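You operate a simulated robot arm through the tools that you are given. There is no shell and no other tool.

You run a simulated robot arm. Do the job below in one go: nothing can be reset, and whatever is moved stays where it is left.

Task
Run the snarled wire back, then wind it on again at Slow.
Fine: dial to Slow before either run; back onto the green spool first; switch the teal board off at the end; the guard stays shut.

The check looks at the end state, three seconds after you hand in, the way a careful person would. Anything else that was tipped, shoved, dropped, spilled or broken makes it a failure.

Robot
A 5-joint arm with a two-finger parallel gripper, fixed in place. Base frame: the origin is at the foot of the arm, x ahead of it, y to its left, z up; the work surface is at about z = 0.03. Units: m, degrees, N and s.
With the tool pointing down near the work surface it reaches from about 0.24 to 0.68 m from the base axis. Its first joint turns from -66.0 to 66.0 degrees. The tool tilts only in the upright plane through the base axis and itself; it spins freely about its own axis. Payload 2.9 kg.
Tool frame: the origin (TCP) lies between the finger pads and is the grasp point; the fingertips stand 0.03 m ahead of it; z points along the fingers, y is the line along which they close. The gripper opens to 0.11 m. The fingers are 0.02 m wide and 0.01 m thick; the gripper's body (0.048 by 0.112 m) begins 0.055 m behind the TCP.
Orientation is told as [roll, pitch, yaw] about the base's x, y, z axes, in that order, counted from this pose: with the fingers straight down and closing along the base's y, the tool's x points along the base's -x, its y along +y and its z along -z.

Tools
- The arm moves only by the tool move_arm. Its argument "increments" is a list of rows, each a list of 7 numbers: the turn, a rotation vector about the tool's x, y, z in degrees, then the shift along the tool's x, y, z in cm, then the closure in counts, from 0 (fully open) to 255 (shut). In form: [[ax, ay, az, tx, ty, tz, hand], ...]. A call has 1 to 20 rows; each row shifts and turns the commanded pose from where the row before left it, along the tool's axes as they then stand. Rows are played at 5 a second. More than 0.05 m and 8.6 degrees between two rows, or a gripper value outside its range, and nothing of the call is played. A pose out of reach is approached as far as the arm can. The call stops where the force on the tool passes 40 N (or 10 N more than at its start, if that is more) or the arm is blocked; 0.2 s more then pass. Each finger travels about 0.108 m/s and halts on what it meets, pressing with about 42 N; the grip force reading is that of the motor and also rises with nothing between the fingers. The clock runs only during rows and for 0.2 s after the last one: add rows that do not move to give the fingers time. It gives the time, the measured TCP pose, the force on the tool (base axes), the opening and the grip force at its end, in the units of the frame above (readings bear some noise), with the torque about the TCP (base axes, N m) and any sound that the robot's microphone picked up.
- Cameras (640 x 400 px; columns grow to the right, rows downward): "scene" is fixed at [0.0413, -0.4451, 0.6034]; the picture's right is [0.75, -0.66, 0.00], its down [-0.35, -0.39, -0.85] and it looks along [0.56, 0.64, -0.52] (base axes); focal length 334 px, centre (320, 200). "wrist" rides on the gripper at [0.072, 0.017, -0.103] in the tool frame; the picture's right is [-0.23, 0.97, 0.00], its down [-0.76, -0.18, -0.62] and it looks along [-0.61, -0.14, 0.78] (tool axes); focal length 222 px, centre (320, 200). There is no depth. A picture from a camera that has moved, and an enlarged one, comes with that camera's place and axes in the base frame and with its lens. The place of the scene camera against the robot may be out by one fixed shift of up to 0.012 m in any direction.
- get_image(camera): a new picture of that camera. The clock stands still meanwhile.
- inspect(camera, box): a new picture of the part [left, top, right, bottom] of that camera's present view, enlarged. The clock stands still meanwhile.
- hand_in(): hands the job in; it is judged then, once.

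Nothing tells you positions but the pictures and the camera data. Unless the task says otherwise, let go and move clear before handing in.

The tools are called after "Emit:" by a JSON object that holds its "api" and its "payload". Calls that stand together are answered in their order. move_arm: Moves the arm, as the interface text tells. Its arguments: {"type":"object","properties":{"increments":{"type":"array","items":{"type":"array","items":{"type":"number"}}}},"required":["increments"]} The other tools are called the same way: get_image (camera) takes a picture; inspect (camera, box) takes an enlarged picture of a part of a camera's view; hand_in () hands the job in.

At the start:

```text
time_s: 0.0
ee_pos: [0.3586, 0.1356, 0.3173]
tcp_rot: [0.0, 0.0, 0.0]
ft_force: [-0.6, 0.7, 1.0]
ft_torque: [0.02, 0.02, 0.01]
finger_gap: 0.11
gripper_force: 0.1
```

scene: 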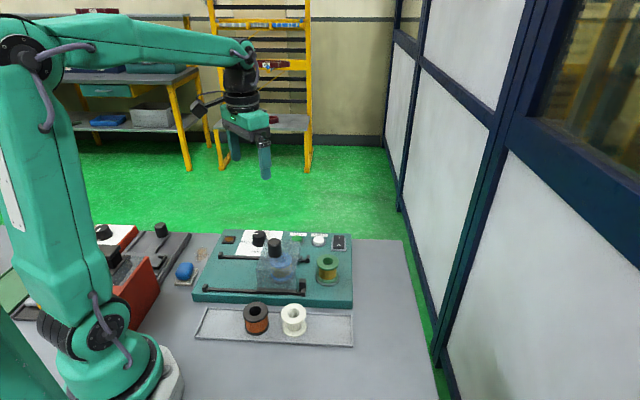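
wrist: 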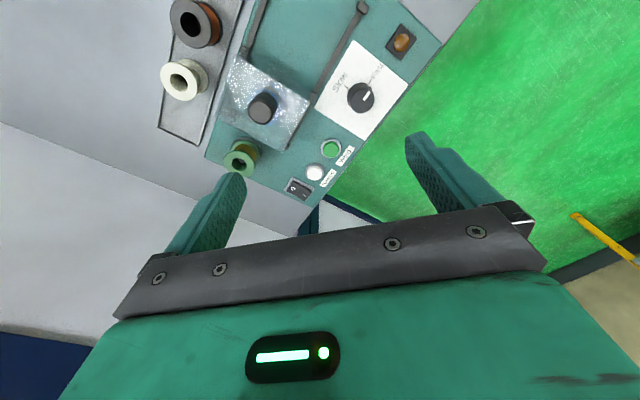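

I see a teal board with a dial, a clear guard with a black knob, a green spool, two buttons and a rocker switch. I'll look closer before moving anything.

Emit:
{"api": "inspect", "payload": {"camera": "scene", "box": [180, 220, 370, 350]}}

Emit:
{"api": "inspect", "payload": {"camera": "wrist", "box": [150, 0, 450, 210]}}

Emit:
{"api": "inspect", "payload": {"camera": "scene", "box": [0, 210, 220, 350]}}

```text
3.08 times, centred on (275, 285) of scene
camera zoom: at [0.0413, -0.4451, 0.6034], right [0.75, -0.66, 0.0], down [-0.35, -0.39, -0.85], along [0.56, 0.64, -0.52], focal length 1028 px, centre (458, -62)
```

zoom: 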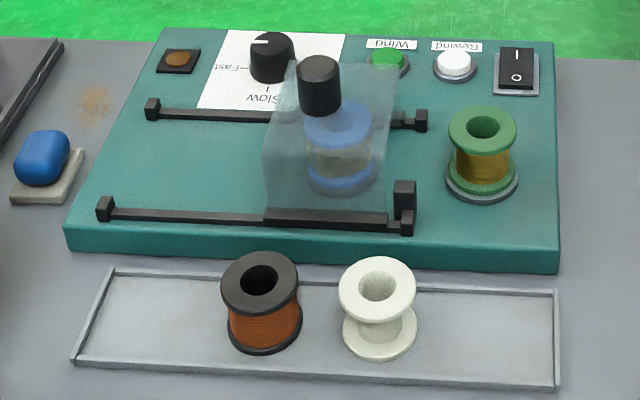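

```text
1.90 times, centred on (300, 105) of wrist
camera zoom: at [0.2878, 0.1536, 0.4212], right [0.23, 0.97, 0.0], down [0.76, -0.18, 0.62], along [0.61, -0.14, -0.78], focal length 423 px, centre (358, 381)
```

zoom: 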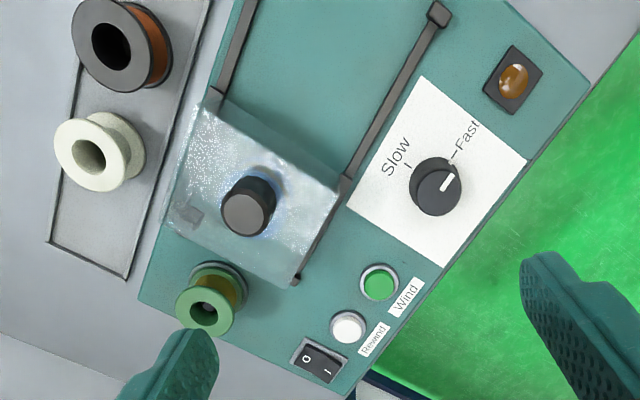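

```text
2.86 times, centred on (110, 280) of scene
camera zoom: at [0.0413, -0.4451, 0.6034], right [0.75, -0.66, 0.0], down [-0.35, -0.39, -0.85], along [0.56, 0.64, -0.52], focal length 954 px, centre (920, -29)
```

zoom: 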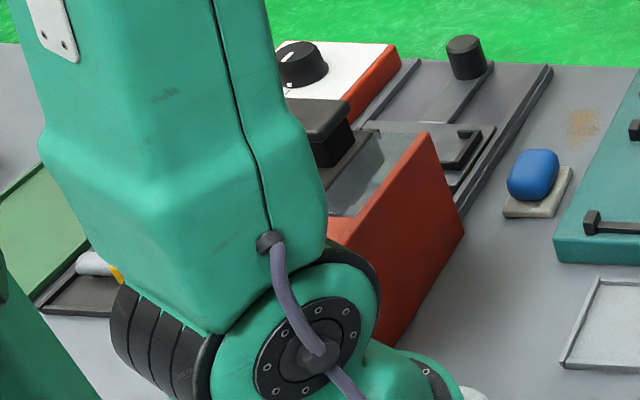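

The board lies rotated about 45° to my base axes, with the dial pointer apparently near Fast. I'll zoom in on the dial, switch and guard to read their state.

Emit:
{"api": "inspect", "payload": {"camera": "wrist", "box": [310, 20, 430, 140]}}

Emit:
{"api": "inspect", "payload": {"camera": "wrist", "box": [220, 120, 370, 215]}}

Emit:
{"api": "inspect", "payload": {"camera": "scene", "box": [215, 222, 355, 300]}}

Emit:
{"api": "inspect", "payload": {"camera": "wrist", "box": [150, 0, 330, 180]}}

```text
3.33 times, centred on (370, 80) of wrist
camera zoom: at [0.2878, 0.1536, 0.4212], right [0.23, 0.97, 0.0], down [0.76, -0.18, 0.62], along [0.61, -0.14, -0.78], focal length 740 px, centre (153, 600)
```

zoom: 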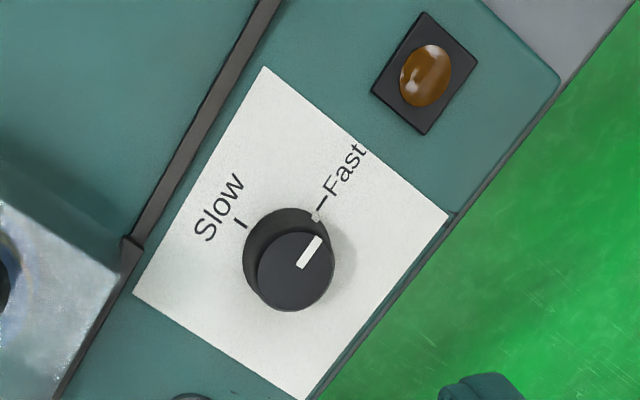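

```text
4.21 times, centred on (295, 168) of wrist
camera zoom: at [0.2878, 0.1536, 0.4212], right [0.23, 0.97, 0.0], down [0.76, -0.18, 0.62], along [0.61, -0.14, -0.78], focal length 935 px, centre (425, 337)
```

zoom: 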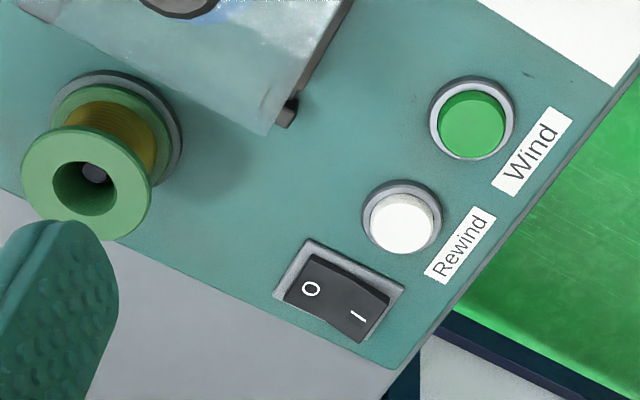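

```text
4.57 times, centred on (285, 261) of scene
camera zoom: at [0.0413, -0.4451, 0.6034], right [0.75, -0.66, 0.0], down [-0.35, -0.39, -0.85], along [0.56, 0.64, -0.52], focal length 1527 px, centre (480, -79)
```

zoom: 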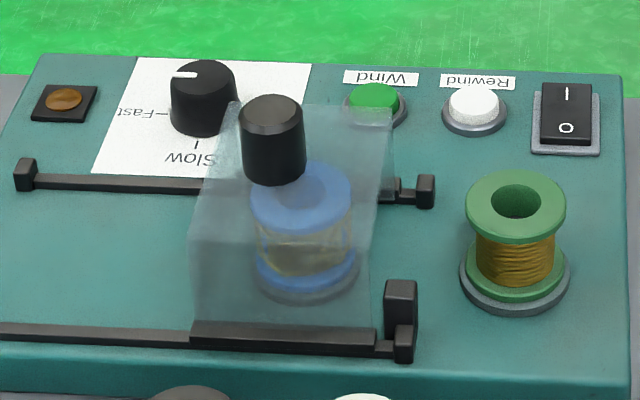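

```text
2.22 times, centred on (240, 90) of wrist
camera zoom: at [0.2878, 0.1536, 0.4212], right [0.23, 0.97, 0.0], down [0.76, -0.18, 0.62], along [0.61, -0.14, -0.78], focal length 494 px, centre (498, 444)
```

zoom: 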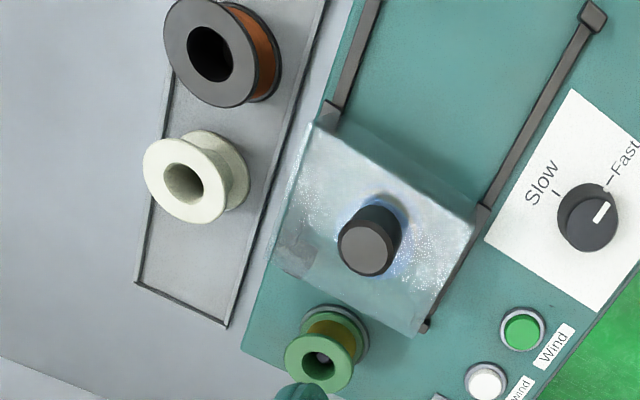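

The rocker looks pressed at O (I end raised, lamp dark), the dial pointer is at Fast and the guard appears shut. I'll move above the dial, part-closing the fingers, to fix its position from a second viewpoint.

Emit:
{"api": "move_arm", "payload": {"increments": [[0, 0, 0, -1.05, 1.91, 1.5, 30], [0, 0, 0, -1.05, 1.91, 1.5, 60], [0, 0, 0, -1.04, 1.92, 1.5, 90], [0, 0, 0, 0, 0, 1, 110], [0, 0, 0, 0, 0, 0, 110]]}}

Emit:
{"api": "get_image", "payload": {"camera": "wrist"}}

Emit:
{"api": "get_image", "payload": {"camera": "scene"}}

```text
time_s: 1.2
ee_pos: [0.3883, 0.195, 0.2606]
tcp_rot: [0.0, 0.0, -0.1]
ft_force: [0.2, -0.1, -0.9]
ft_torque: [-0.03, -0.01, 0.0]
finger_gap: 0.0625
gripper_force: 0.1
```

```text
taken
camera wrist: at [0.3186, 0.2118, 0.3644], right [0.23, 0.97, 0.0], down [0.76, -0.18, 0.62], along [0.61, -0.14, -0.78], focal length 222 px, centre (320, 200)
```

wrist: 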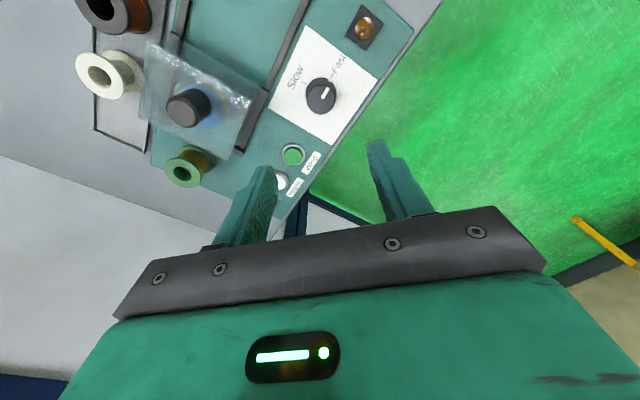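

```text
taken
```

scene: 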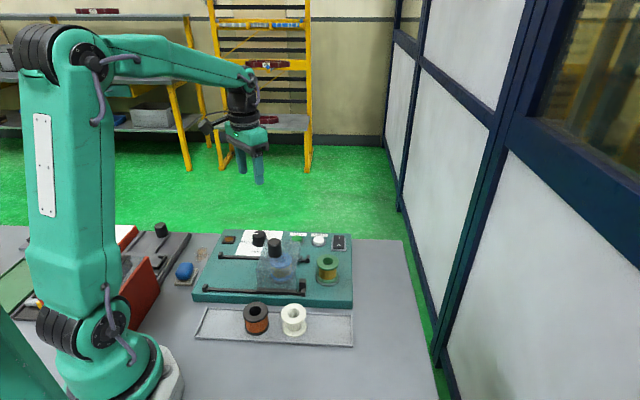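

The dial shows almost directly below the TCP. I'll enlarge it for a precise fix.

Emit:
{"api": "inspect", "payload": {"camera": "wrist", "box": [260, 40, 380, 140]}}

Emit:
{"api": "inspect", "payload": {"camera": "wrist", "box": [130, 40, 250, 200]}}

Emit:
{"api": "inspect", "payload": {"camera": "scene", "box": [230, 225, 290, 265]}}

```text
4.00 times, centred on (320, 90) of wrist
camera zoom: at [0.3186, 0.2118, 0.3644], right [0.23, 0.97, 0.0], down [0.76, -0.18, 0.62], along [0.61, -0.14, -0.78], focal length 888 px, centre (320, 640)
```

zoom: 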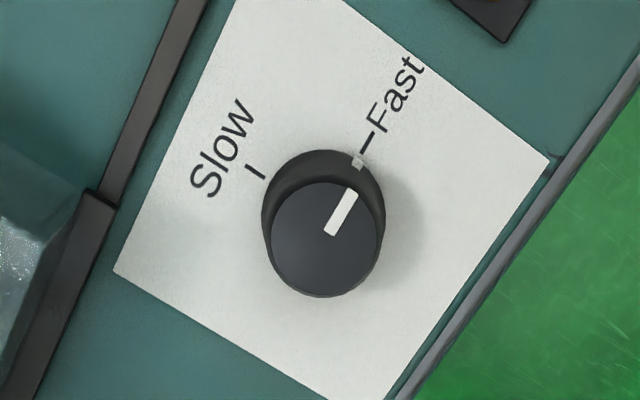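

```text
2.50 times, centred on (190, 120) of wrist
camera zoom: at [0.3186, 0.2118, 0.3644], right [0.23, 0.97, 0.0], down [0.76, -0.18, 0.62], along [0.61, -0.14, -0.78], focal length 555 px, centre (645, 400)
```

zoom: 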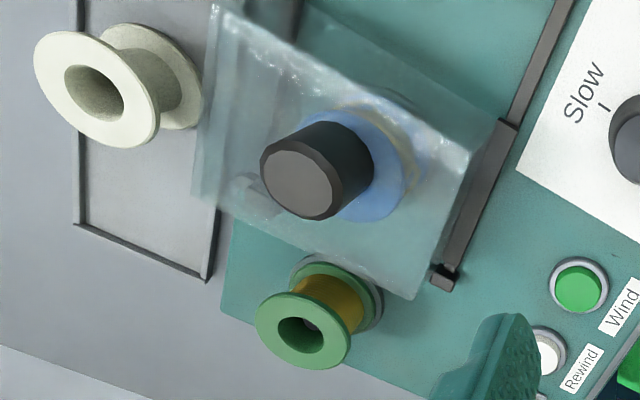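

```text
10.00 times, centred on (260, 245) of scene
camera zoom: at [0.0413, -0.4451, 0.6034], right [0.75, -0.66, 0.0], down [-0.35, -0.39, -0.85], along [0.56, 0.64, -0.52], focal length 3341 px, centre (920, -250)
```

zoom: 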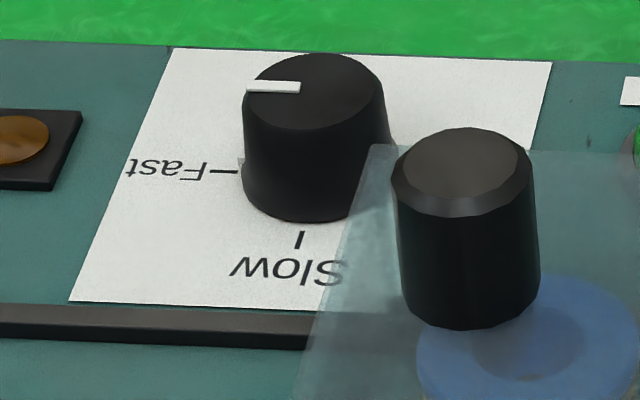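

The dial sits at about (0.393, 0.195) with its top near z≈0.068. I'll spin the gripper 90° clockwise here, so the later counter-clockwise turn ends with the camera clear of the guard, then come down partway and check.

Emit:
{"api": "move_arm", "payload": {"increments": [[0, 0, 8.2, -0.3, 0.2, 0, 110], [0, 0, 8.2, 0, 0, 0, 110], [0, 0, 8.2, 0, 0, 0, 110], [0, 0, 8.2, 0, 0, 0, 110], [0, 0, 8.2, 0, 0, 0, 110], [0, 0, 8.2, 0, 0, 0, 110], [0, 0, 8.2, 0, 0, 0, 110], [0, 0, 8.2, 0, 0, 0, 110], [0, 0, 8.2, 0, 0, 0, 110], [0, 0, 8.2, 0, 0, 0, 110], [0, 0, 8, 0, 0, 0, 110], [0, 0, 0, 0, 0, 3, 110], [0, 0, 0, 0, 0, 3, 110], [0, 0, 0, 0, 0, 3, 110], [0, 0, 0, 0, 0, 2, 110], [0, 0, 0, 0, 0, 0, 110]]}}

Emit:
{"api": "get_image", "payload": {"camera": "wrist"}}

Emit:
{"api": "inspect", "payload": {"camera": "scene", "box": [200, 180, 320, 260]}}

```text
time_s: 4.6
ee_pos: [0.3937, 0.1957, 0.1505]
tcp_rot: [0.0, 0.0, -90.0]
ft_force: [0.3, 0.6, -0.6]
ft_torque: [-0.01, 0.0, 0.05]
finger_gap: 0.0624
gripper_force: 0.1
```

```text
taken
camera wrist: at [0.4128, 0.2687, 0.2552], right [0.97, -0.23, 0.0], down [-0.18, -0.76, 0.62], along [-0.14, -0.61, -0.78], focal length 222 px, centre (320, 200)
```

wrist: 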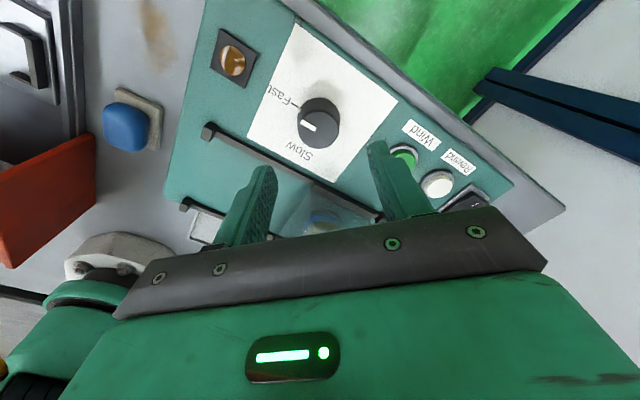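

```text
5.00 times, centred on (260, 220) of scene
camera zoom: at [0.0413, -0.4451, 0.6034], right [0.75, -0.66, 0.0], down [-0.35, -0.39, -0.85], along [0.56, 0.64, -0.52], focal length 1670 px, centre (620, 100)
```

zoom: 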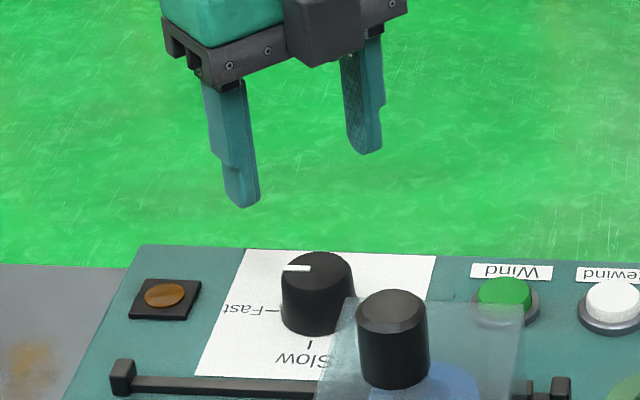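

The gripper is aligned above the dial. I'll take one more close view to confirm centring.

Emit:
{"api": "inspect", "payload": {"camera": "wrist", "box": [260, 60, 420, 160]}}

Emit:
{"api": "inspect", "payload": {"camera": "wrist", "box": [380, 100, 540, 220]}}

```text
4.00 times, centred on (340, 110) of wrist
camera zoom: at [0.4128, 0.2687, 0.2552], right [0.97, -0.23, 0.0], down [-0.18, -0.76, 0.62], along [-0.14, -0.61, -0.78], focal length 888 px, centre (240, 560)
```

zoom: 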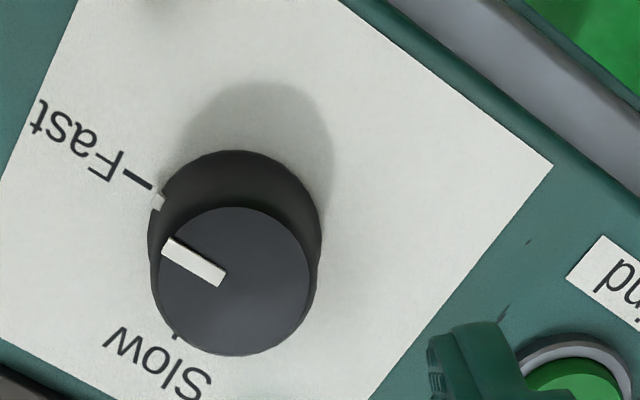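

```text
3.33 times, centred on (460, 160) of wrist
camera zoom: at [0.4128, 0.2687, 0.2552], right [0.97, -0.23, 0.0], down [-0.18, -0.76, 0.62], along [-0.14, -0.61, -0.78], focal length 740 px, centre (-147, 333)
```

zoom: 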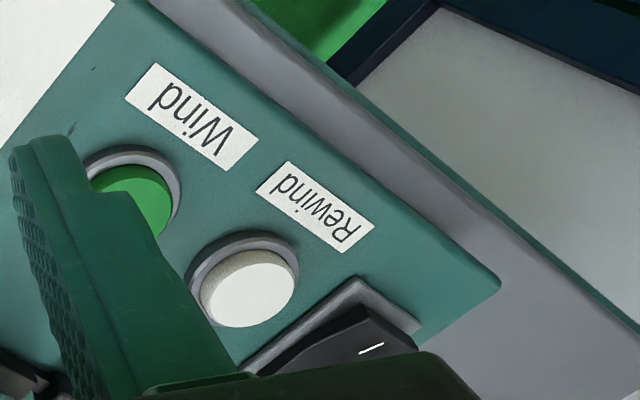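

The dial centre works out to (0.394, 0.196), right under the TCP. I'll descend until the tips are just above the board and check the force.

Emit:
{"api": "move_arm", "payload": {"increments": [[0, 0, 0, 0, 0, 2, 110], [0, 0, 0, 0, 0, 2, 110], [0, 0, 0, 0, 0, 1.5, 110], [0, 0, 0, 0, 0, 1, 110], [0, 0, 0, 0, 0, 0.5, 110], [0, 0, 0, 0, 0, 0, 110]]}}

Emit:
{"api": "get_image", "payload": {"camera": "wrist"}}

Emit:
{"api": "inspect", "payload": {"camera": "scene", "box": [200, 180, 320, 260]}}

```text
time_s: 6.0
ee_pos: [0.3907, 0.1945, 0.0814]
tcp_rot: [0.0, 0.1, -90.0]
ft_force: [-0.1, -0.2, -0.5]
ft_torque: [0.0, 0.02, -0.01]
finger_gap: 0.0627
gripper_force: 0.0
```

```text
taken
camera wrist: at [0.4108, 0.2685, 0.1851], right [0.97, -0.23, 0.0], down [-0.18, -0.76, 0.62], along [-0.14, -0.61, -0.78], focal length 222 px, centre (320, 200)
```

wrist: 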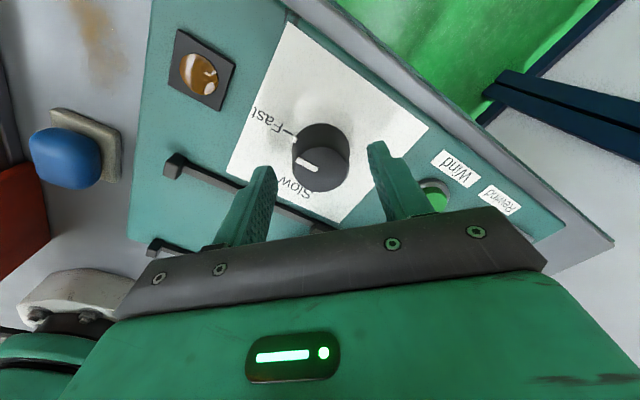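

```text
5.00 times, centred on (260, 220) of scene
camera zoom: at [0.0413, -0.4451, 0.6034], right [0.75, -0.66, 0.0], down [-0.35, -0.39, -0.85], along [0.56, 0.64, -0.52], focal length 1670 px, centre (620, 100)
```

zoom: 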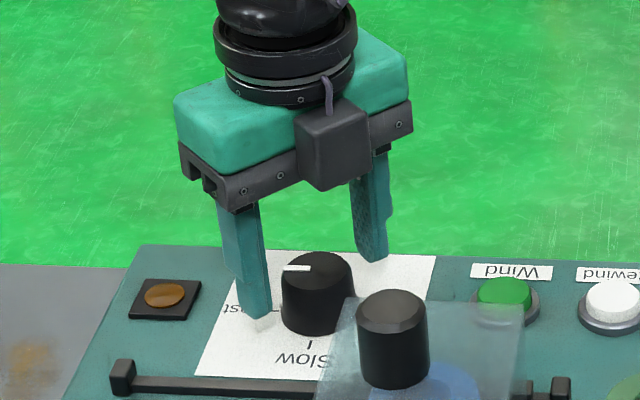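

The fingers straddle the dial with no contact. I'll close on it now.

Emit:
{"api": "move_arm", "payload": {"increments": [[0, 0, 0, 0, 0, 0, 150], [0, 0, 0, 0, 0, 0, 170], [0, 0, 0, 0, 0, 0, 190], [0, 0, 0, 0, 0, 0, 220], [0, 0, 0, 0, 0, 0, 220]]}}

Emit:
{"api": "get_image", "payload": {"camera": "wrist"}}

```text
time_s: 7.2
ee_pos: [0.3928, 0.1947, 0.0809]
tcp_rot: [0.1, 0.1, -90.1]
ft_force: [8.9, 0.8, -8.1]
ft_torque: [0.05, 0.02, 0.0]
finger_gap: 0.0392
gripper_force: 44.8
```

```text
taken
camera wrist: at [0.4112, 0.2685, 0.1852], right [0.97, -0.23, 0.0], down [-0.18, -0.76, 0.62], along [-0.14, -0.61, -0.78], focal length 222 px, centre (320, 200)
```

wrist: 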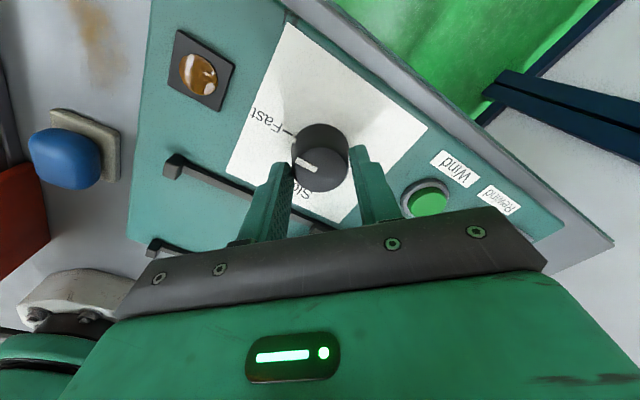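

I have the dial gripped, with a small sideways load. I'll ease it 1 mm and start turning counter-clockwise in part, watching forces.

Emit:
{"api": "move_arm", "payload": {"increments": [[0, 0, 0, 0, 0.1, 0, 220], [0, 0, -6, 0, 0, 0, 220], [0, 0, -6, 0, 0, 0, 220], [0, 0, -6, 0, 0, 0, 220], [0, 0, 0, 0, 0, 0, 220]]}}

Emit:
{"api": "inspect", "payload": {"camera": "wrist", "box": [230, 80, 430, 220]}}

```text
time_s: 8.4
ee_pos: [0.3918, 0.1948, 0.0805]
tcp_rot: [-0.2, -0.1, -71.8]
ft_force: [-14.2, 10.4, -9.5]
ft_torque: [0.19, 0.32, 0.01]
finger_gap: 0.0392
gripper_force: 44.9
```

```text
2.86 times, centred on (330, 150) of wrist
camera zoom: at [0.388, 0.2704, 0.1851], right [1.0, 0.09, 0.0], down [0.07, -0.78, 0.62], along [0.05, -0.62, -0.78], focal length 635 px, centre (291, 343)
```

zoom: 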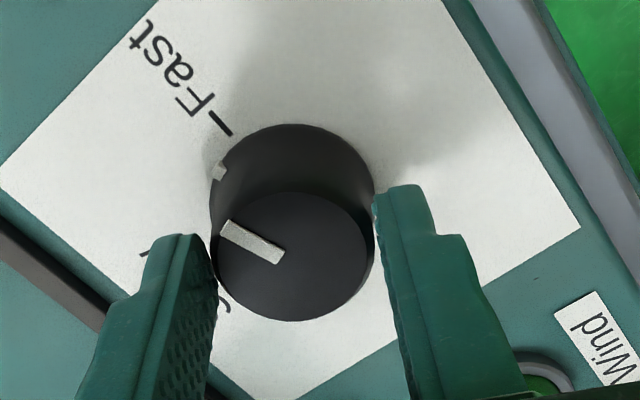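

The dial turns with the gripper. I'll relieve the side load by half a millimetre and keep turning.

Emit:
{"api": "move_arm", "payload": {"increments": [[0, 0, 0, 0.06, -0.04, 0, 220], [0, 0, -6, 0, 0, 0, 220], [0, 0, -6, 0, 0, 0, 220], [0, 0, -6, 0, 0, 0, 220], [0, 0, -6, 0, 0, 0, 220], [0, 0, 0, 0, 0, 0, 220]]}}

```text
time_s: 9.8
ee_pos: [0.3924, 0.1945, 0.0799]
tcp_rot: [-0.2, 0.1, -47.9]
ft_force: [-16.0, 3.3, -15.0]
ft_torque: [0.27, 0.15, 0.01]
finger_gap: 0.0393
gripper_force: 44.9
```

Turning well, with a moderate side load. I'll trim the position again and continue.

Emit:
{"api": "move_arm", "payload": {"increments": [[0, 0, 0, 0.05, -0.04, 0.03, 220], [0, 0, -6, 0, 0, 0, 220], [0, 0, -6, 0, 0, 0, 220], [0, 0, -6, 0, 0, 0, 220], [0, 0, 0, 0, 0, 0, 220]]}}

Emit:
{"api": "inspect", "payload": {"camera": "wrist", "box": [230, 80, 430, 220]}}

```text
time_s: 11.0
ee_pos: [0.3927, 0.1952, 0.0811]
tcp_rot: [-0.2, 0.1, -30.0]
ft_force: [-11.9, -22.8, -0.1]
ft_torque: [-0.47, -0.42, -0.01]
finger_gap: 0.0396
gripper_force: 45.0
```

```text
2.86 times, centred on (330, 150) of wrist
camera zoom: at [0.34, 0.2469, 0.1854], right [0.68, 0.73, 0.0], down [0.57, -0.53, 0.62], along [0.45, -0.43, -0.78], focal length 635 px, centre (291, 343)
```

zoom: 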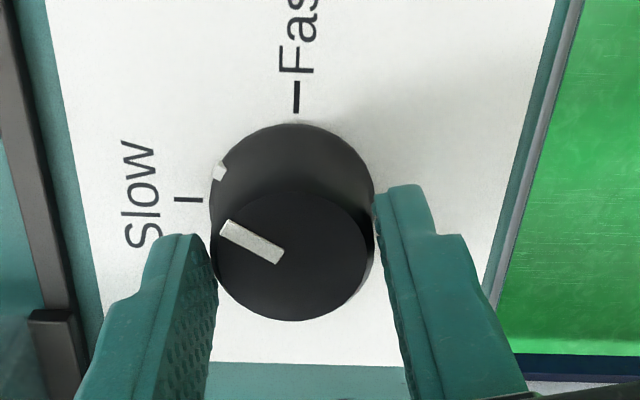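

About 60° of the turn is done and the pointer is about 25° short of the Slow tick. I'll trim the side load and continue.

Emit:
{"api": "move_arm", "payload": {"increments": [[0, 0, 0, 0, -0.08, 0, 220], [0, 0, -6, 0, 0, 0, 220], [0, 0, -6, 0, 0, 0, 220], [0, 0, -6, 0, 0, 0, 220], [0, 0, 0, 0, 0, 0, 220]]}}

Emit:
{"api": "inspect", "payload": {"camera": "wrist", "box": [230, 80, 430, 220]}}

```text
time_s: 12.2
ee_pos: [0.3911, 0.1941, 0.0804]
tcp_rot: [-0.1, 0.2, -12.0]
ft_force: [-2.4, -29.5, -1.9]
ft_torque: [-0.55, -0.26, -0.02]
finger_gap: 0.0392
gripper_force: 45.0
```

```text
2.86 times, centred on (330, 150) of wrist
camera zoom: at [0.3265, 0.2272, 0.1854], right [0.42, 0.91, 0.0], down [0.71, -0.33, 0.62], along [0.56, -0.27, -0.78], focal length 635 px, centre (291, 343)
```

zoom: 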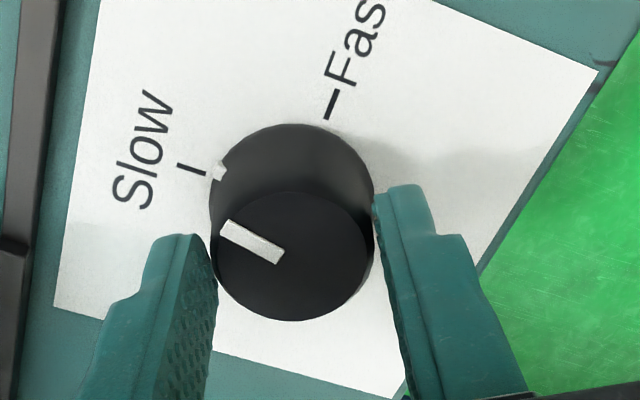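

The side mark on the dial is now very close to the Slow tick. I'll enlarge to measure the remaining angle.

Emit:
{"api": "inspect", "payload": {"camera": "wrist", "box": [270, 100, 370, 200]}}

Emit:
{"api": "inspect", "payload": {"camera": "scene", "box": [230, 215, 290, 265]}}

```text
4.00 times, centred on (320, 150) of wrist
camera zoom: at [0.3265, 0.2272, 0.1854], right [0.42, 0.91, 0.0], down [0.71, -0.33, 0.62], along [0.56, -0.27, -0.78], focal length 888 px, centre (320, 400)
```

zoom: 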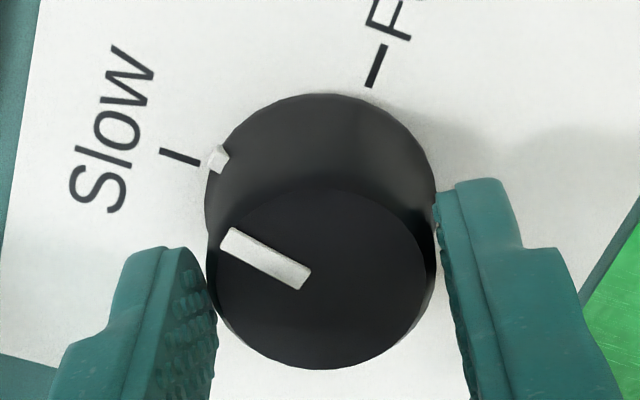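

```text
8.00 times, centred on (260, 240) of scene
camera zoom: at [0.0413, -0.4451, 0.6034], right [0.75, -0.66, 0.0], down [-0.35, -0.39, -0.85], along [0.56, 0.64, -0.52], focal length 2673 px, centre (800, -120)
```

zoom: 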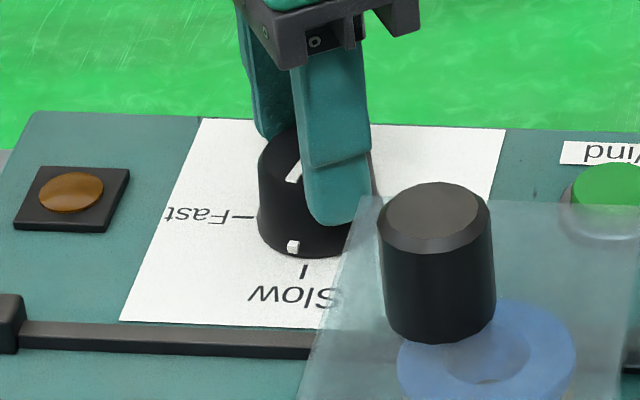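

The pointer is still about 11° short of the Slow tick. I'll relieve the side load and turn the last bit.

Emit:
{"api": "move_arm", "payload": {"increments": [[0, 0, 0, -0.02, -0.1, 0, 220], [0, 0, -5.7, 0, 0, 0, 220], [0, 0, -5.7, 0, 0, 0, 220], [0, 0, 0, 0, 0, 0, 220]]}}

Emit:
{"api": "inspect", "payload": {"camera": "wrist", "box": [270, 100, 370, 200]}}

Emit:
{"api": "inspect", "payload": {"camera": "scene", "box": [230, 215, 290, 265]}}

```text
time_s: 13.2
ee_pos: [0.3926, 0.1952, 0.0805]
tcp_rot: [0.1, 0.1, -0.5]
ft_force: [-5.0, -17.7, -5.4]
ft_torque: [-0.18, -0.05, 0.0]
finger_gap: 0.0393
gripper_force: 44.8
```

```text
4.00 times, centred on (320, 150) of wrist
camera zoom: at [0.3214, 0.2129, 0.1854], right [0.24, 0.97, 0.0], down [0.76, -0.18, 0.62], along [0.61, -0.15, -0.78], focal length 888 px, centre (320, 400)
```

zoom: 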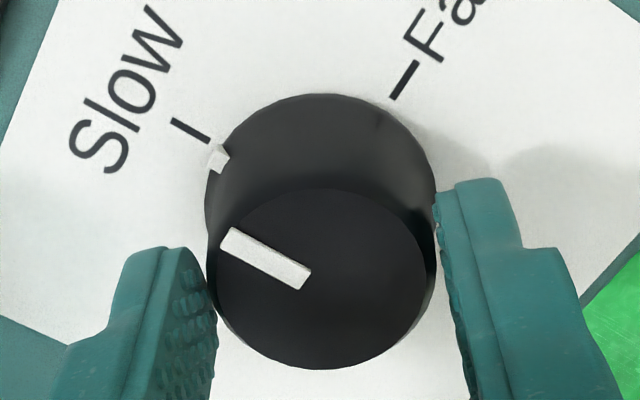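

```text
8.00 times, centred on (260, 240) of scene
camera zoom: at [0.0413, -0.4451, 0.6034], right [0.75, -0.66, 0.0], down [-0.35, -0.39, -0.85], along [0.56, 0.64, -0.52], focal length 2673 px, centre (800, -120)
```

zoom: 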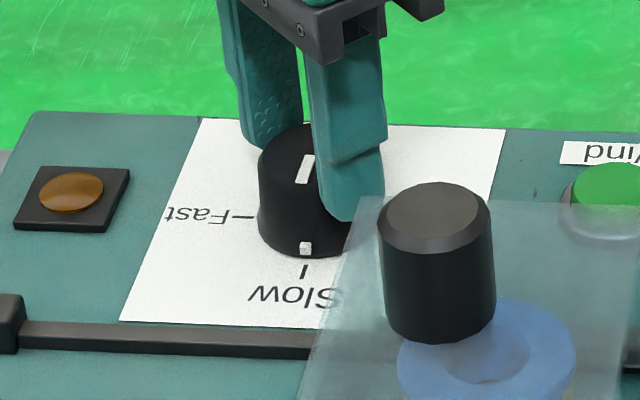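

The pointer now lines up with the Slow tick. I'll release, rise, and verify.

Emit:
{"api": "move_arm", "payload": {"increments": [[0, 0, 0, 0, 0, 0, 180], [0, 0, 0, 0, 0, 0, 140], [0, 0, 0, 0, 0, 0, 110], [0, 0, 0, 0, 0, 0, 110], [0, 0, 0, 0, 0, -2, 110], [0, 0, 0, 0, 0, -3, 110], [0, 0, 0, 0, 0, -4, 110], [0, 0, 0, 0, 0, -4, 110], [0, 0, 0, 0, 0, 0, 110]]}}

Emit:
{"api": "inspect", "payload": {"camera": "wrist", "box": [260, 40, 380, 140]}}

Emit:
{"api": "inspect", "payload": {"camera": "scene", "box": [230, 215, 290, 265]}}

```text
time_s: 15.2
ee_pos: [0.3911, 0.1927, 0.2115]
tcp_rot: [0.0, 0.0, -0.7]
ft_force: [-0.3, -0.7, -1.0]
ft_torque: [0.0, 0.01, 0.05]
finger_gap: 0.0627
gripper_force: 0.1
```

```text
4.00 times, centred on (320, 90) of wrist
camera zoom: at [0.321, 0.2115, 0.3164], right [0.24, 0.97, 0.0], down [0.76, -0.19, 0.62], along [0.61, -0.15, -0.78], focal length 888 px, centre (320, 640)
```

zoom: 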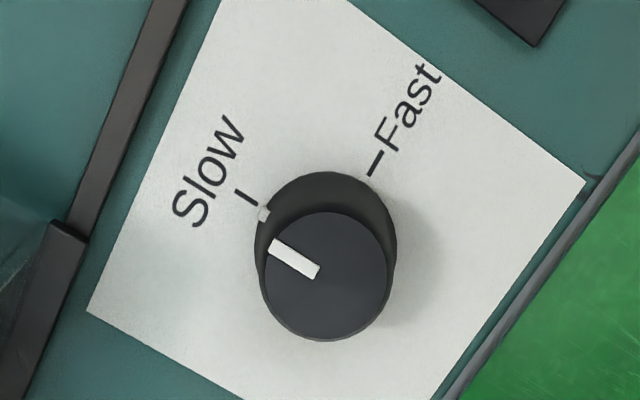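

```text
8.00 times, centred on (260, 240) of scene
camera zoom: at [0.0413, -0.4451, 0.6034], right [0.75, -0.66, 0.0], down [-0.35, -0.39, -0.85], along [0.56, 0.64, -0.52], focal length 2673 px, centre (800, -120)
```

zoom: 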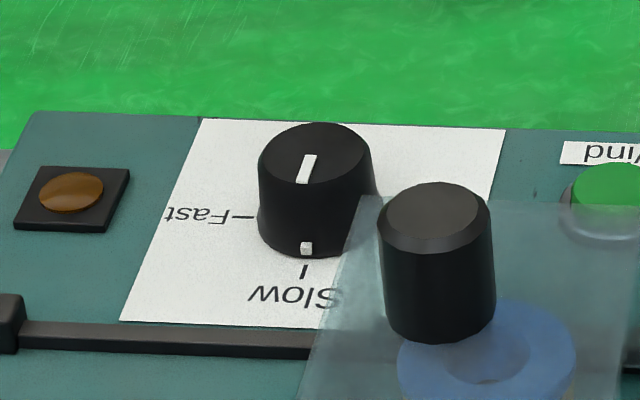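

The dial reads Slow. Next I'll move above the switch/button corner at a safe height to fix their positions.

Emit:
{"api": "move_arm", "payload": {"increments": [[0, 0, 0, -3.2, -3.0, 0, 140], [0, 0, 0, -3.2, -3.0, 0, 180], [0, 0, 0, -3.2, -3.0, 0, 220], [0, 0, 0, -3.0, -2.8, 0, 255], [0, 0, 0, 0, 0, 0, 255], [0, 0, 0, 0, 0, 0, 255]]}}

Emit:
{"api": "get_image", "payload": {"camera": "wrist"}}

Emit:
{"api": "inspect", "payload": {"camera": "wrist", "box": [220, 20, 420, 160]}}

```text
time_s: 16.6
ee_pos: [0.5178, 0.0746, 0.2113]
tcp_rot: [0.0, 0.0, -0.7]
ft_force: [0.1, 1.2, -0.4]
ft_torque: [-0.02, 0.05, 0.03]
finger_gap: 0.0003
gripper_force: 37.5
```

```text
taken
camera wrist: at [0.4471, 0.0934, 0.316], right [0.24, 0.97, 0.0], down [0.76, -0.19, 0.62], along [0.61, -0.15, -0.78], focal length 222 px, centre (320, 200)
```

wrist: 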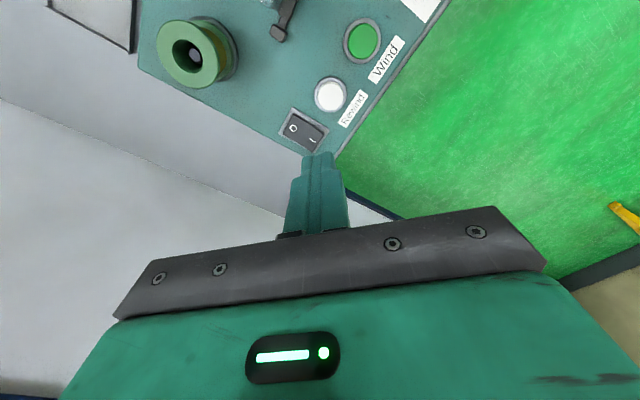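

```text
2.86 times, centred on (320, 90) of wrist
camera zoom: at [0.4471, 0.0934, 0.316], right [0.24, 0.97, 0.0], down [0.76, -0.19, 0.62], along [0.61, -0.15, -0.78], focal length 635 px, centre (320, 514)
```

zoom: 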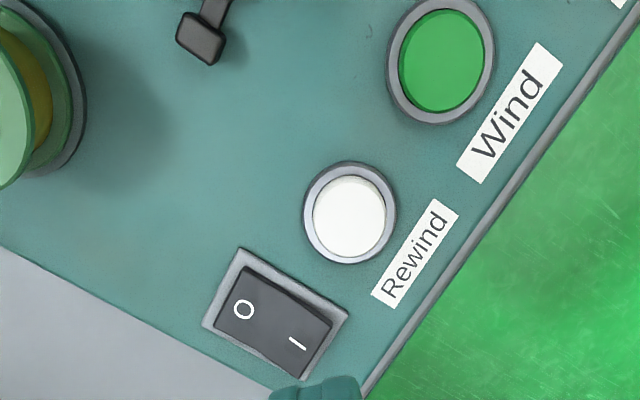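

The I end of the rocker (about (0.558, 0.054), z≈0.048) stands higher than the O end, so the board is off and must be switched on. I'll square the closed fingertips to the board and come down over the I end.

Emit:
{"api": "move_arm", "payload": {"increments": [[0, 0, 0, -3.9, -2.1, 0, 255], [0, 0, 7.4, 0, 0, 0, 255], [0, 0, 7.4, 0, 0, 0, 255], [0, 0, 7.4, 0, 0, 0, 255], [0, 0, 7.4, 0, 0, 0, 255], [0, 0, 7.4, 0, 0, 0, 255], [0, 0, 7.4, 0, 0, 0, 255], [0, 0, 0, 0, 0, 4, 255], [0, 0, 0, 0, 0, 4, 255], [0, 0, 0, 0, 0, 1, 255], [0, 0, 0, 0, 0, 0, 255]]}}

Emit:
{"api": "move_arm", "payload": {"increments": [[0, 0, 0, 0, 0, 0, 255]]}}

Emit:
{"api": "get_image", "payload": {"camera": "wrist"}}

Emit:
{"api": "inspect", "payload": {"camera": "scene", "box": [270, 190, 390, 290]}}

```text
time_s: 19.0
ee_pos: [0.5564, 0.0555, 0.1217]
tcp_rot: [0.0, 0.0, -45.1]
ft_force: [0.3, 0.1, 0.7]
ft_torque: [0.0, -0.02, 0.02]
finger_gap: 0.0001
gripper_force: 37.9
```

```text
time_s: 19.4
ee_pos: [0.5556, 0.0548, 0.1219]
tcp_rot: [0.0, 0.0, -45.0]
ft_force: [-1.3, -0.6, -0.9]
ft_torque: [0.03, -0.02, 0.0]
finger_gap: 0.0
gripper_force: 38.0
```

```text
taken
camera wrist: at [0.5183, 0.1185, 0.2263], right [0.85, 0.53, 0.0], down [0.41, -0.66, 0.62], along [0.33, -0.53, -0.78], focal length 222 px, centre (320, 200)
```

wrist: 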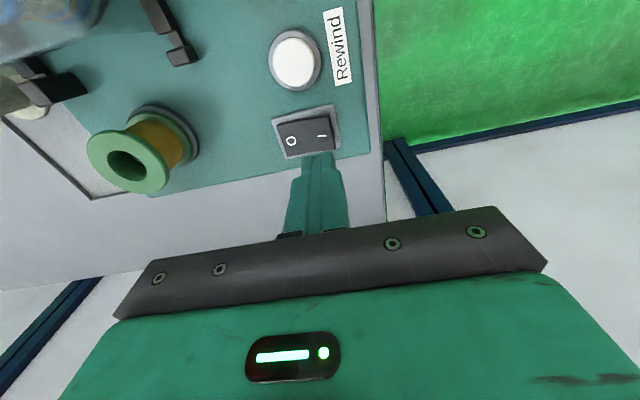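

```text
4.00 times, centred on (330, 240) of scene
camera zoom: at [0.0413, -0.4451, 0.6034], right [0.75, -0.66, 0.0], down [-0.35, -0.39, -0.85], along [0.56, 0.64, -0.52], focal length 1336 px, centre (280, 40)
```

zoom: 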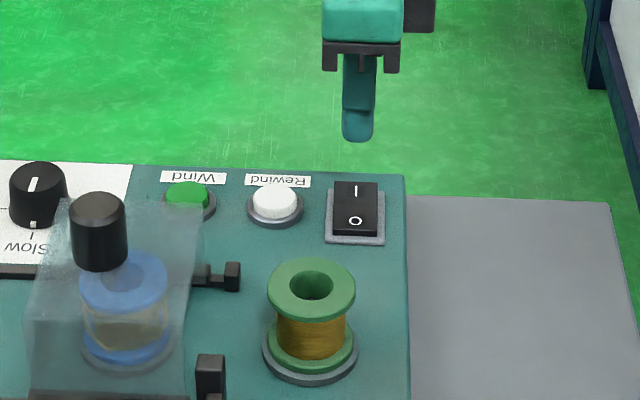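

The tip is above the switch. I'll take an enlarged view to refine the target before pressing.

Emit:
{"api": "inspect", "payload": {"camera": "wrist", "box": [250, 90, 370, 190]}}

Emit:
{"api": "inspect", "payload": {"camera": "wrist", "box": [240, 0, 380, 110]}}

```text
4.00 times, centred on (310, 140) of wrist
camera zoom: at [0.5183, 0.1185, 0.2263], right [0.85, 0.53, 0.0], down [0.41, -0.66, 0.62], along [0.33, -0.53, -0.78], focal length 888 px, centre (360, 440)
```

zoom: 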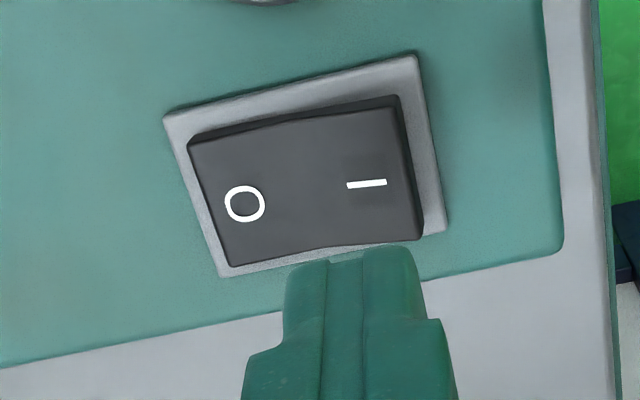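

```text
3.64 times, centred on (310, 55) of wrist
camera zoom: at [0.5183, 0.1185, 0.2263], right [0.85, 0.53, 0.0], down [0.41, -0.66, 0.62], along [0.33, -0.53, -0.78], focal length 808 px, centre (356, 727)
```

zoom: 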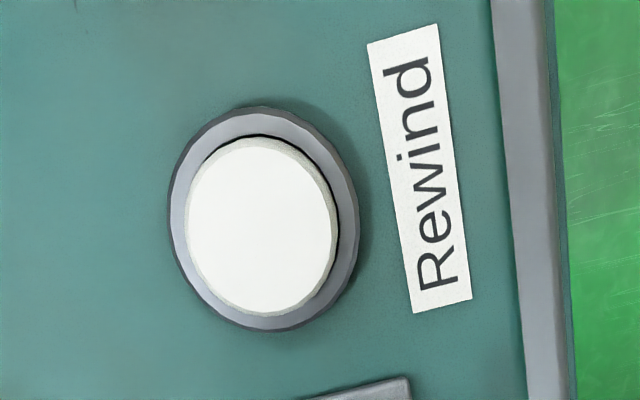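

The position is good for the I end. I'll descend to just above it and press in 1 mm steps.

Emit:
{"api": "move_arm", "payload": {"increments": [[0, 0, 0, 0, 0, 2, 255], [0, 0, 0, 0, 0, 1.5, 255], [0, 0, 0, 0, 0, 0.4, 255], [0, 0, 0, 0, 0, 0.1, 255], [0, 0, 0, 0, 0, 0.1, 255], [0, 0, 0, 0, 0, 0.1, 255], [0, 0, 0, 0, 0, 0.1, 255], [0, 0, 0, 0, 0, 0, 255]]}}

Emit:
{"api": "inspect", "payload": {"camera": "scene", "box": [300, 210, 380, 270]}}

```text
time_s: 21.2
ee_pos: [0.5563, 0.0536, 0.0779]
tcp_rot: [0.0, 0.0, -45.0]
ft_force: [-0.9, 0.0, -0.5]
ft_torque: [-0.01, -0.02, 0.02]
finger_gap: 0.0001
gripper_force: 38.3
```

```text
6.67 times, centred on (340, 240) of scene
camera zoom: at [0.0413, -0.4451, 0.6034], right [0.75, -0.66, 0.0], down [-0.35, -0.39, -0.85], along [0.56, 0.64, -0.52], focal length 2227 px, centre (187, -67)
```

zoom: 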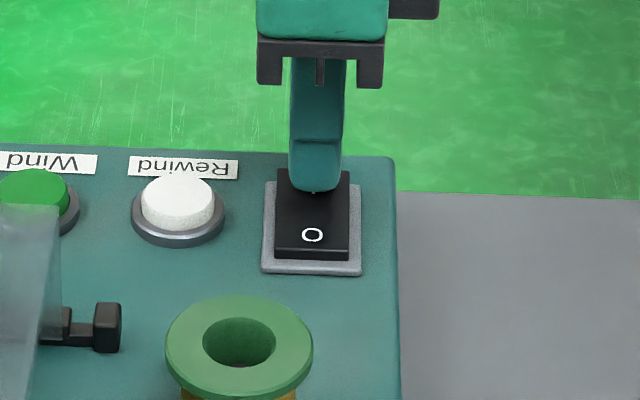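

Not touching yet. I'll go on down in 1 mm steps.

Emit:
{"api": "move_arm", "payload": {"increments": [[0, 0, 0, 0, 0, 0.1, 255], [0, 0, 0, 0, 0, 0.1, 255], [0, 0, 0, 0, 0, 0.1, 255], [0, 0, 0, 0, 0, 0, 255]]}}

```text
time_s: 22.2
ee_pos: [0.5558, 0.0525, 0.0756]
tcp_rot: [-0.1, 0.0, -45.0]
ft_force: [1.8, -1.3, 1.4]
ft_torque: [-0.01, -0.03, 0.0]
finger_gap: 0.0
gripper_force: 38.1
```

Emit:
{"api": "move_arm", "payload": {"increments": [[0, 0, 0, 0, 0, 0.1, 255], [0, 0, 0, 0, 0, 0.1, 255], [0, 0, 0, 0, 0, 0, 255]]}}

Emit:
{"api": "inspect", "payload": {"camera": "scene", "box": [300, 210, 380, 270]}}

```text
time_s: 23.0
ee_pos: [0.5559, 0.0536, 0.0717]
tcp_rot: [0.0, 0.0, -45.0]
ft_force: [0.3, 0.9, 0.9]
ft_torque: [0.04, 0.02, 0.03]
finger_gap: 0.0
gripper_force: 37.7
```

```text
6.67 times, centred on (340, 240) of scene
camera zoom: at [0.0413, -0.4451, 0.6034], right [0.75, -0.66, 0.0], down [-0.35, -0.39, -0.85], along [0.56, 0.64, -0.52], focal length 2227 px, centre (187, -67)
```

zoom: 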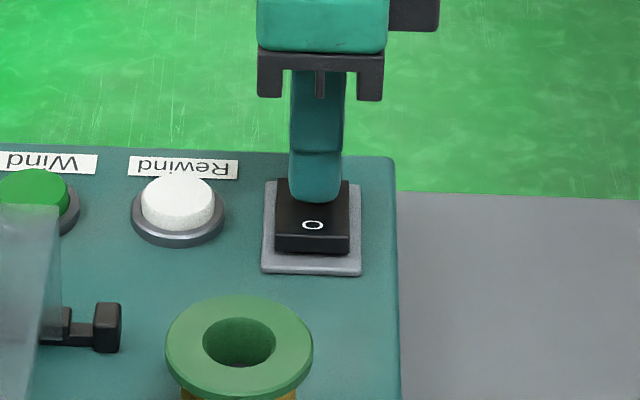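

The rocker is tipping over (O end has risen). I'll press a touch further until it bottoms, then check the lamp.

Emit:
{"api": "move_arm", "payload": {"increments": [[0, 0, 0, 0, 0, 0.1, 255], [0, 0, 0, 0, 0, 0, 255]]}}

Emit:
{"api": "inspect", "payload": {"camera": "scene", "box": [210, 210, 370, 310]}}

Emit:
{"api": "inspect", "payload": {"camera": "scene", "box": [310, 220, 370, 265]}}

```text
time_s: 23.6
ee_pos: [0.5557, 0.0541, 0.0723]
tcp_rot: [0.0, 0.0, -44.9]
ft_force: [-7.7, -2.5, 13.2]
ft_torque: [-0.13, 0.36, -0.02]
finger_gap: 0.0
gripper_force: 37.4
```

```text
4.00 times, centred on (290, 260) of scene
camera zoom: at [0.0412, -0.4451, 0.6034], right [0.75, -0.66, 0.0], down [-0.35, -0.39, -0.85], along [0.56, 0.64, -0.52], focal length 1336 px, centre (440, -40)
```

zoom: 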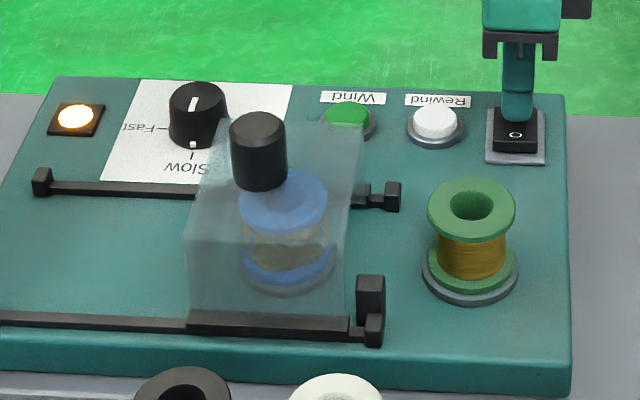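

```text
8.89 times, centred on (340, 242) of scene
camera zoom: at [0.0412, -0.4451, 0.6034], right [0.75, -0.66, 0.0], down [-0.35, -0.39, -0.85], along [0.56, 0.64, -0.52], focal length 2970 px, centre (142, -178)
```

zoom: 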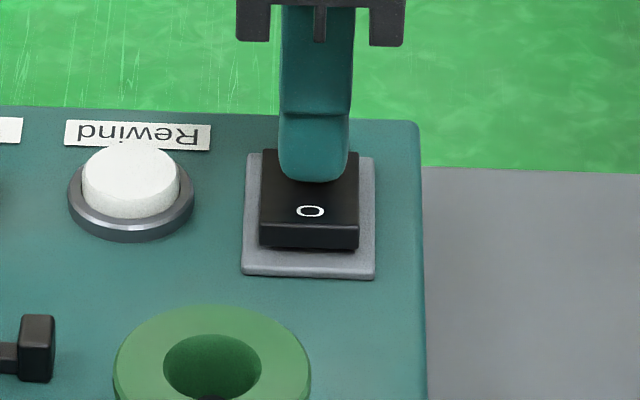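

The lamp is lit, so the board is on. I'll lift, move over the white Rewind button at about (0.5145, 0.089), and descend close to it.

Emit:
{"api": "move_arm", "payload": {"increments": [[0, 0, 0, 0, 0, -1.5, 255], [0, 0, 0, 0, 0, -2.5, 255], [0, 0, 0, 2.7, -0.21, 0, 255], [0, 0, 0, 2.7, -0.21, 0, 255], [0, 0, 0, 0, 0, 1.5, 255], [0, 0, 0, 0, 0, 1.0, 255], [0, 0, 0, 0, 0, 0, 255]]}}

Emit:
{"api": "inspect", "payload": {"camera": "scene", "box": [280, 210, 380, 280]}}

Emit:
{"api": "get_image", "payload": {"camera": "wrist"}}

```text
time_s: 25.2
ee_pos: [0.5138, 0.0877, 0.0876]
tcp_rot: [-0.1, 0.0, -44.8]
ft_force: [-0.5, 0.0, 0.0]
ft_torque: [-0.02, 0.02, -0.03]
finger_gap: 0.0001
gripper_force: 38.0
```

```text
5.71 times, centred on (330, 245) of scene
camera zoom: at [0.0413, -0.4451, 0.6034], right [0.75, -0.66, 0.0], down [-0.35, -0.39, -0.85], along [0.56, 0.64, -0.52], focal length 1909 px, centre (263, -57)
```

zoom: 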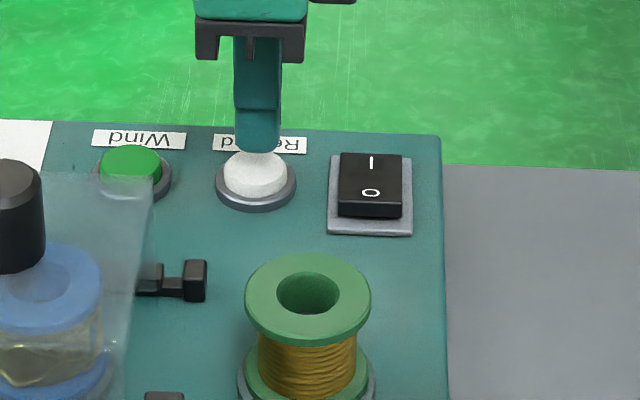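

```text
taken
camera wrist: at [0.4767, 0.1522, 0.1911], right [0.85, 0.53, 0.0], down [0.41, -0.66, 0.62], along [0.33, -0.53, -0.78], focal length 222 px, centre (320, 200)
```

wrist: 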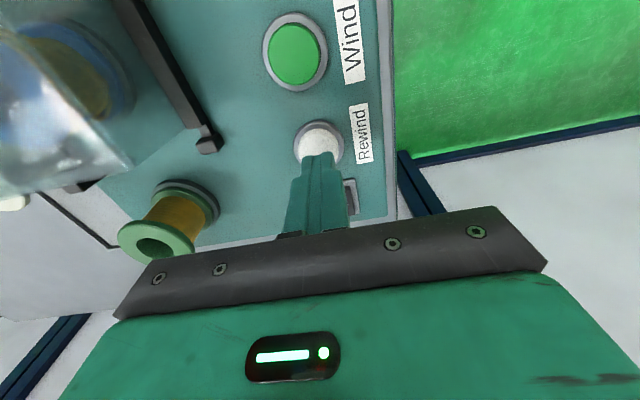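

The tip is centred over Rewind. I'll press it down in small steps and listen.

Emit:
{"api": "move_arm", "payload": {"increments": [[0, 0, 0, 0, 0, 0.7, 255], [0, 0, 0, 0, 0, 0.2, 255], [0, 0, 0, 0, 0, 0.1, 255], [0, 0, 0, 0, 0, 0.1, 255], [0, 0, 0, 0, 0, 0.1, 255], [0, 0, 0, 0, 0, 0.1, 255], [0, 0, 0, 0, 0, 0, 255]]}}

Emit:
{"api": "inspect", "payload": {"camera": "scene", "box": [220, 215, 360, 305]}}

```text
time_s: 26.8
ee_pos: [0.5145, 0.0874, 0.0728]
tcp_rot: [0.1, 0.0, -45.0]
ft_force: [0.5, 0.3, -0.5]
ft_torque: [0.0, -0.01, 0.02]
finger_gap: 0.0
gripper_force: 38.0
```

```text
4.44 times, centred on (290, 260) of scene
camera zoom: at [0.0413, -0.4451, 0.6034], right [0.75, -0.66, 0.0], down [-0.35, -0.39, -0.85], along [0.56, 0.64, -0.52], focal length 1485 px, centre (453, -67)
```

zoom: 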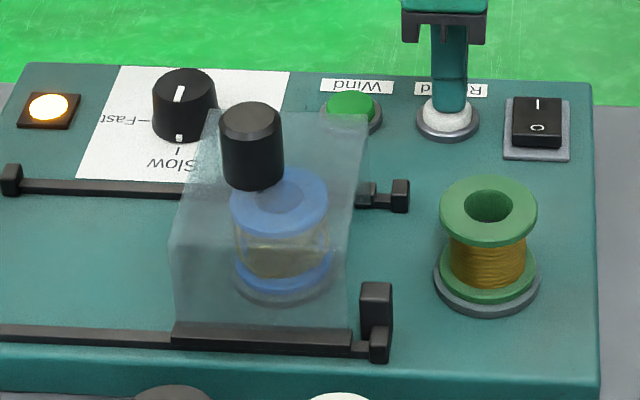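

Not yet in contact. Continuing in 1 mm steps.

Emit:
{"api": "move_arm", "payload": {"increments": [[0, 0, 0, 0, 0, 0.1, 255], [0, 0, 0, 0, 0, 0.1, 255], [0, 0, 0, 0, 0, 0.1, 255], [0, 0, 0, 0, 0, 0, 255]]}}

```text
time_s: 27.8
ee_pos: [0.5154, 0.0882, 0.0717]
tcp_rot: [-0.1, 0.1, -45.1]
ft_force: [1.3, 0.9, 1.6]
ft_torque: [0.04, -0.01, 0.0]
finger_gap: 0.0
gripper_force: 38.0
heard: click
```

A click was heard. I'll hold still a moment and look at the spools to see whether it runs.

Emit:
{"api": "inspect", "payload": {"camera": "scene", "box": [220, 215, 360, 305]}}

Emit:
{"api": "move_arm", "payload": {"increments": [[0, 0, 0, 0, 0, 0, 255], [0, 0, 0, 0, 0, 0, 255], [0, 0, 0, 0, 0, 0, 255], [0, 0, 0, 0, 0, 0, 255], [0, 0, 0, 0, 0, 0, 255]]}}

Emit:
{"api": "inspect", "payload": {"camera": "scene", "box": [220, 215, 360, 305]}}

```text
4.44 times, centred on (290, 260) of scene
camera zoom: at [0.0413, -0.4451, 0.6034], right [0.75, -0.66, 0.0], down [-0.35, -0.39, -0.85], along [0.56, 0.64, -0.52], focal length 1485 px, centre (453, -67)
```

zoom: 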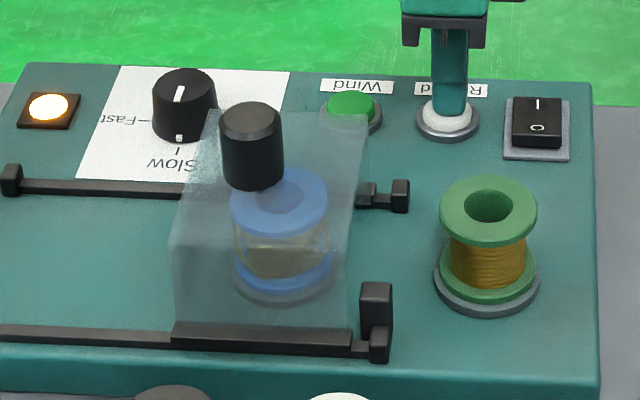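

```text
time_s: 29.0
ee_pos: [0.5149, 0.0883, 0.0712]
tcp_rot: [0.0, 0.0, -45.1]
ft_force: [1.0, -0.5, 2.2]
ft_torque: [0.03, -0.09, 0.0]
finger_gap: 0.0
gripper_force: 37.2
```

```text
4.44 times, centred on (290, 260) of scene
camera zoom: at [0.0413, -0.4451, 0.6034], right [0.75, -0.66, 0.0], down [-0.35, -0.39, -0.85], along [0.56, 0.64, -0.52], focal length 1485 px, centre (453, -67)
```

zoom: 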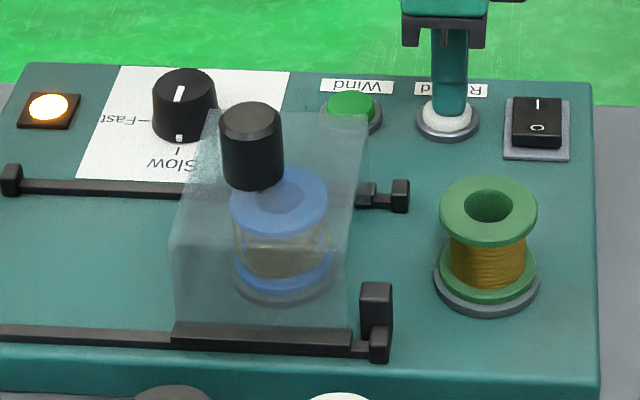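

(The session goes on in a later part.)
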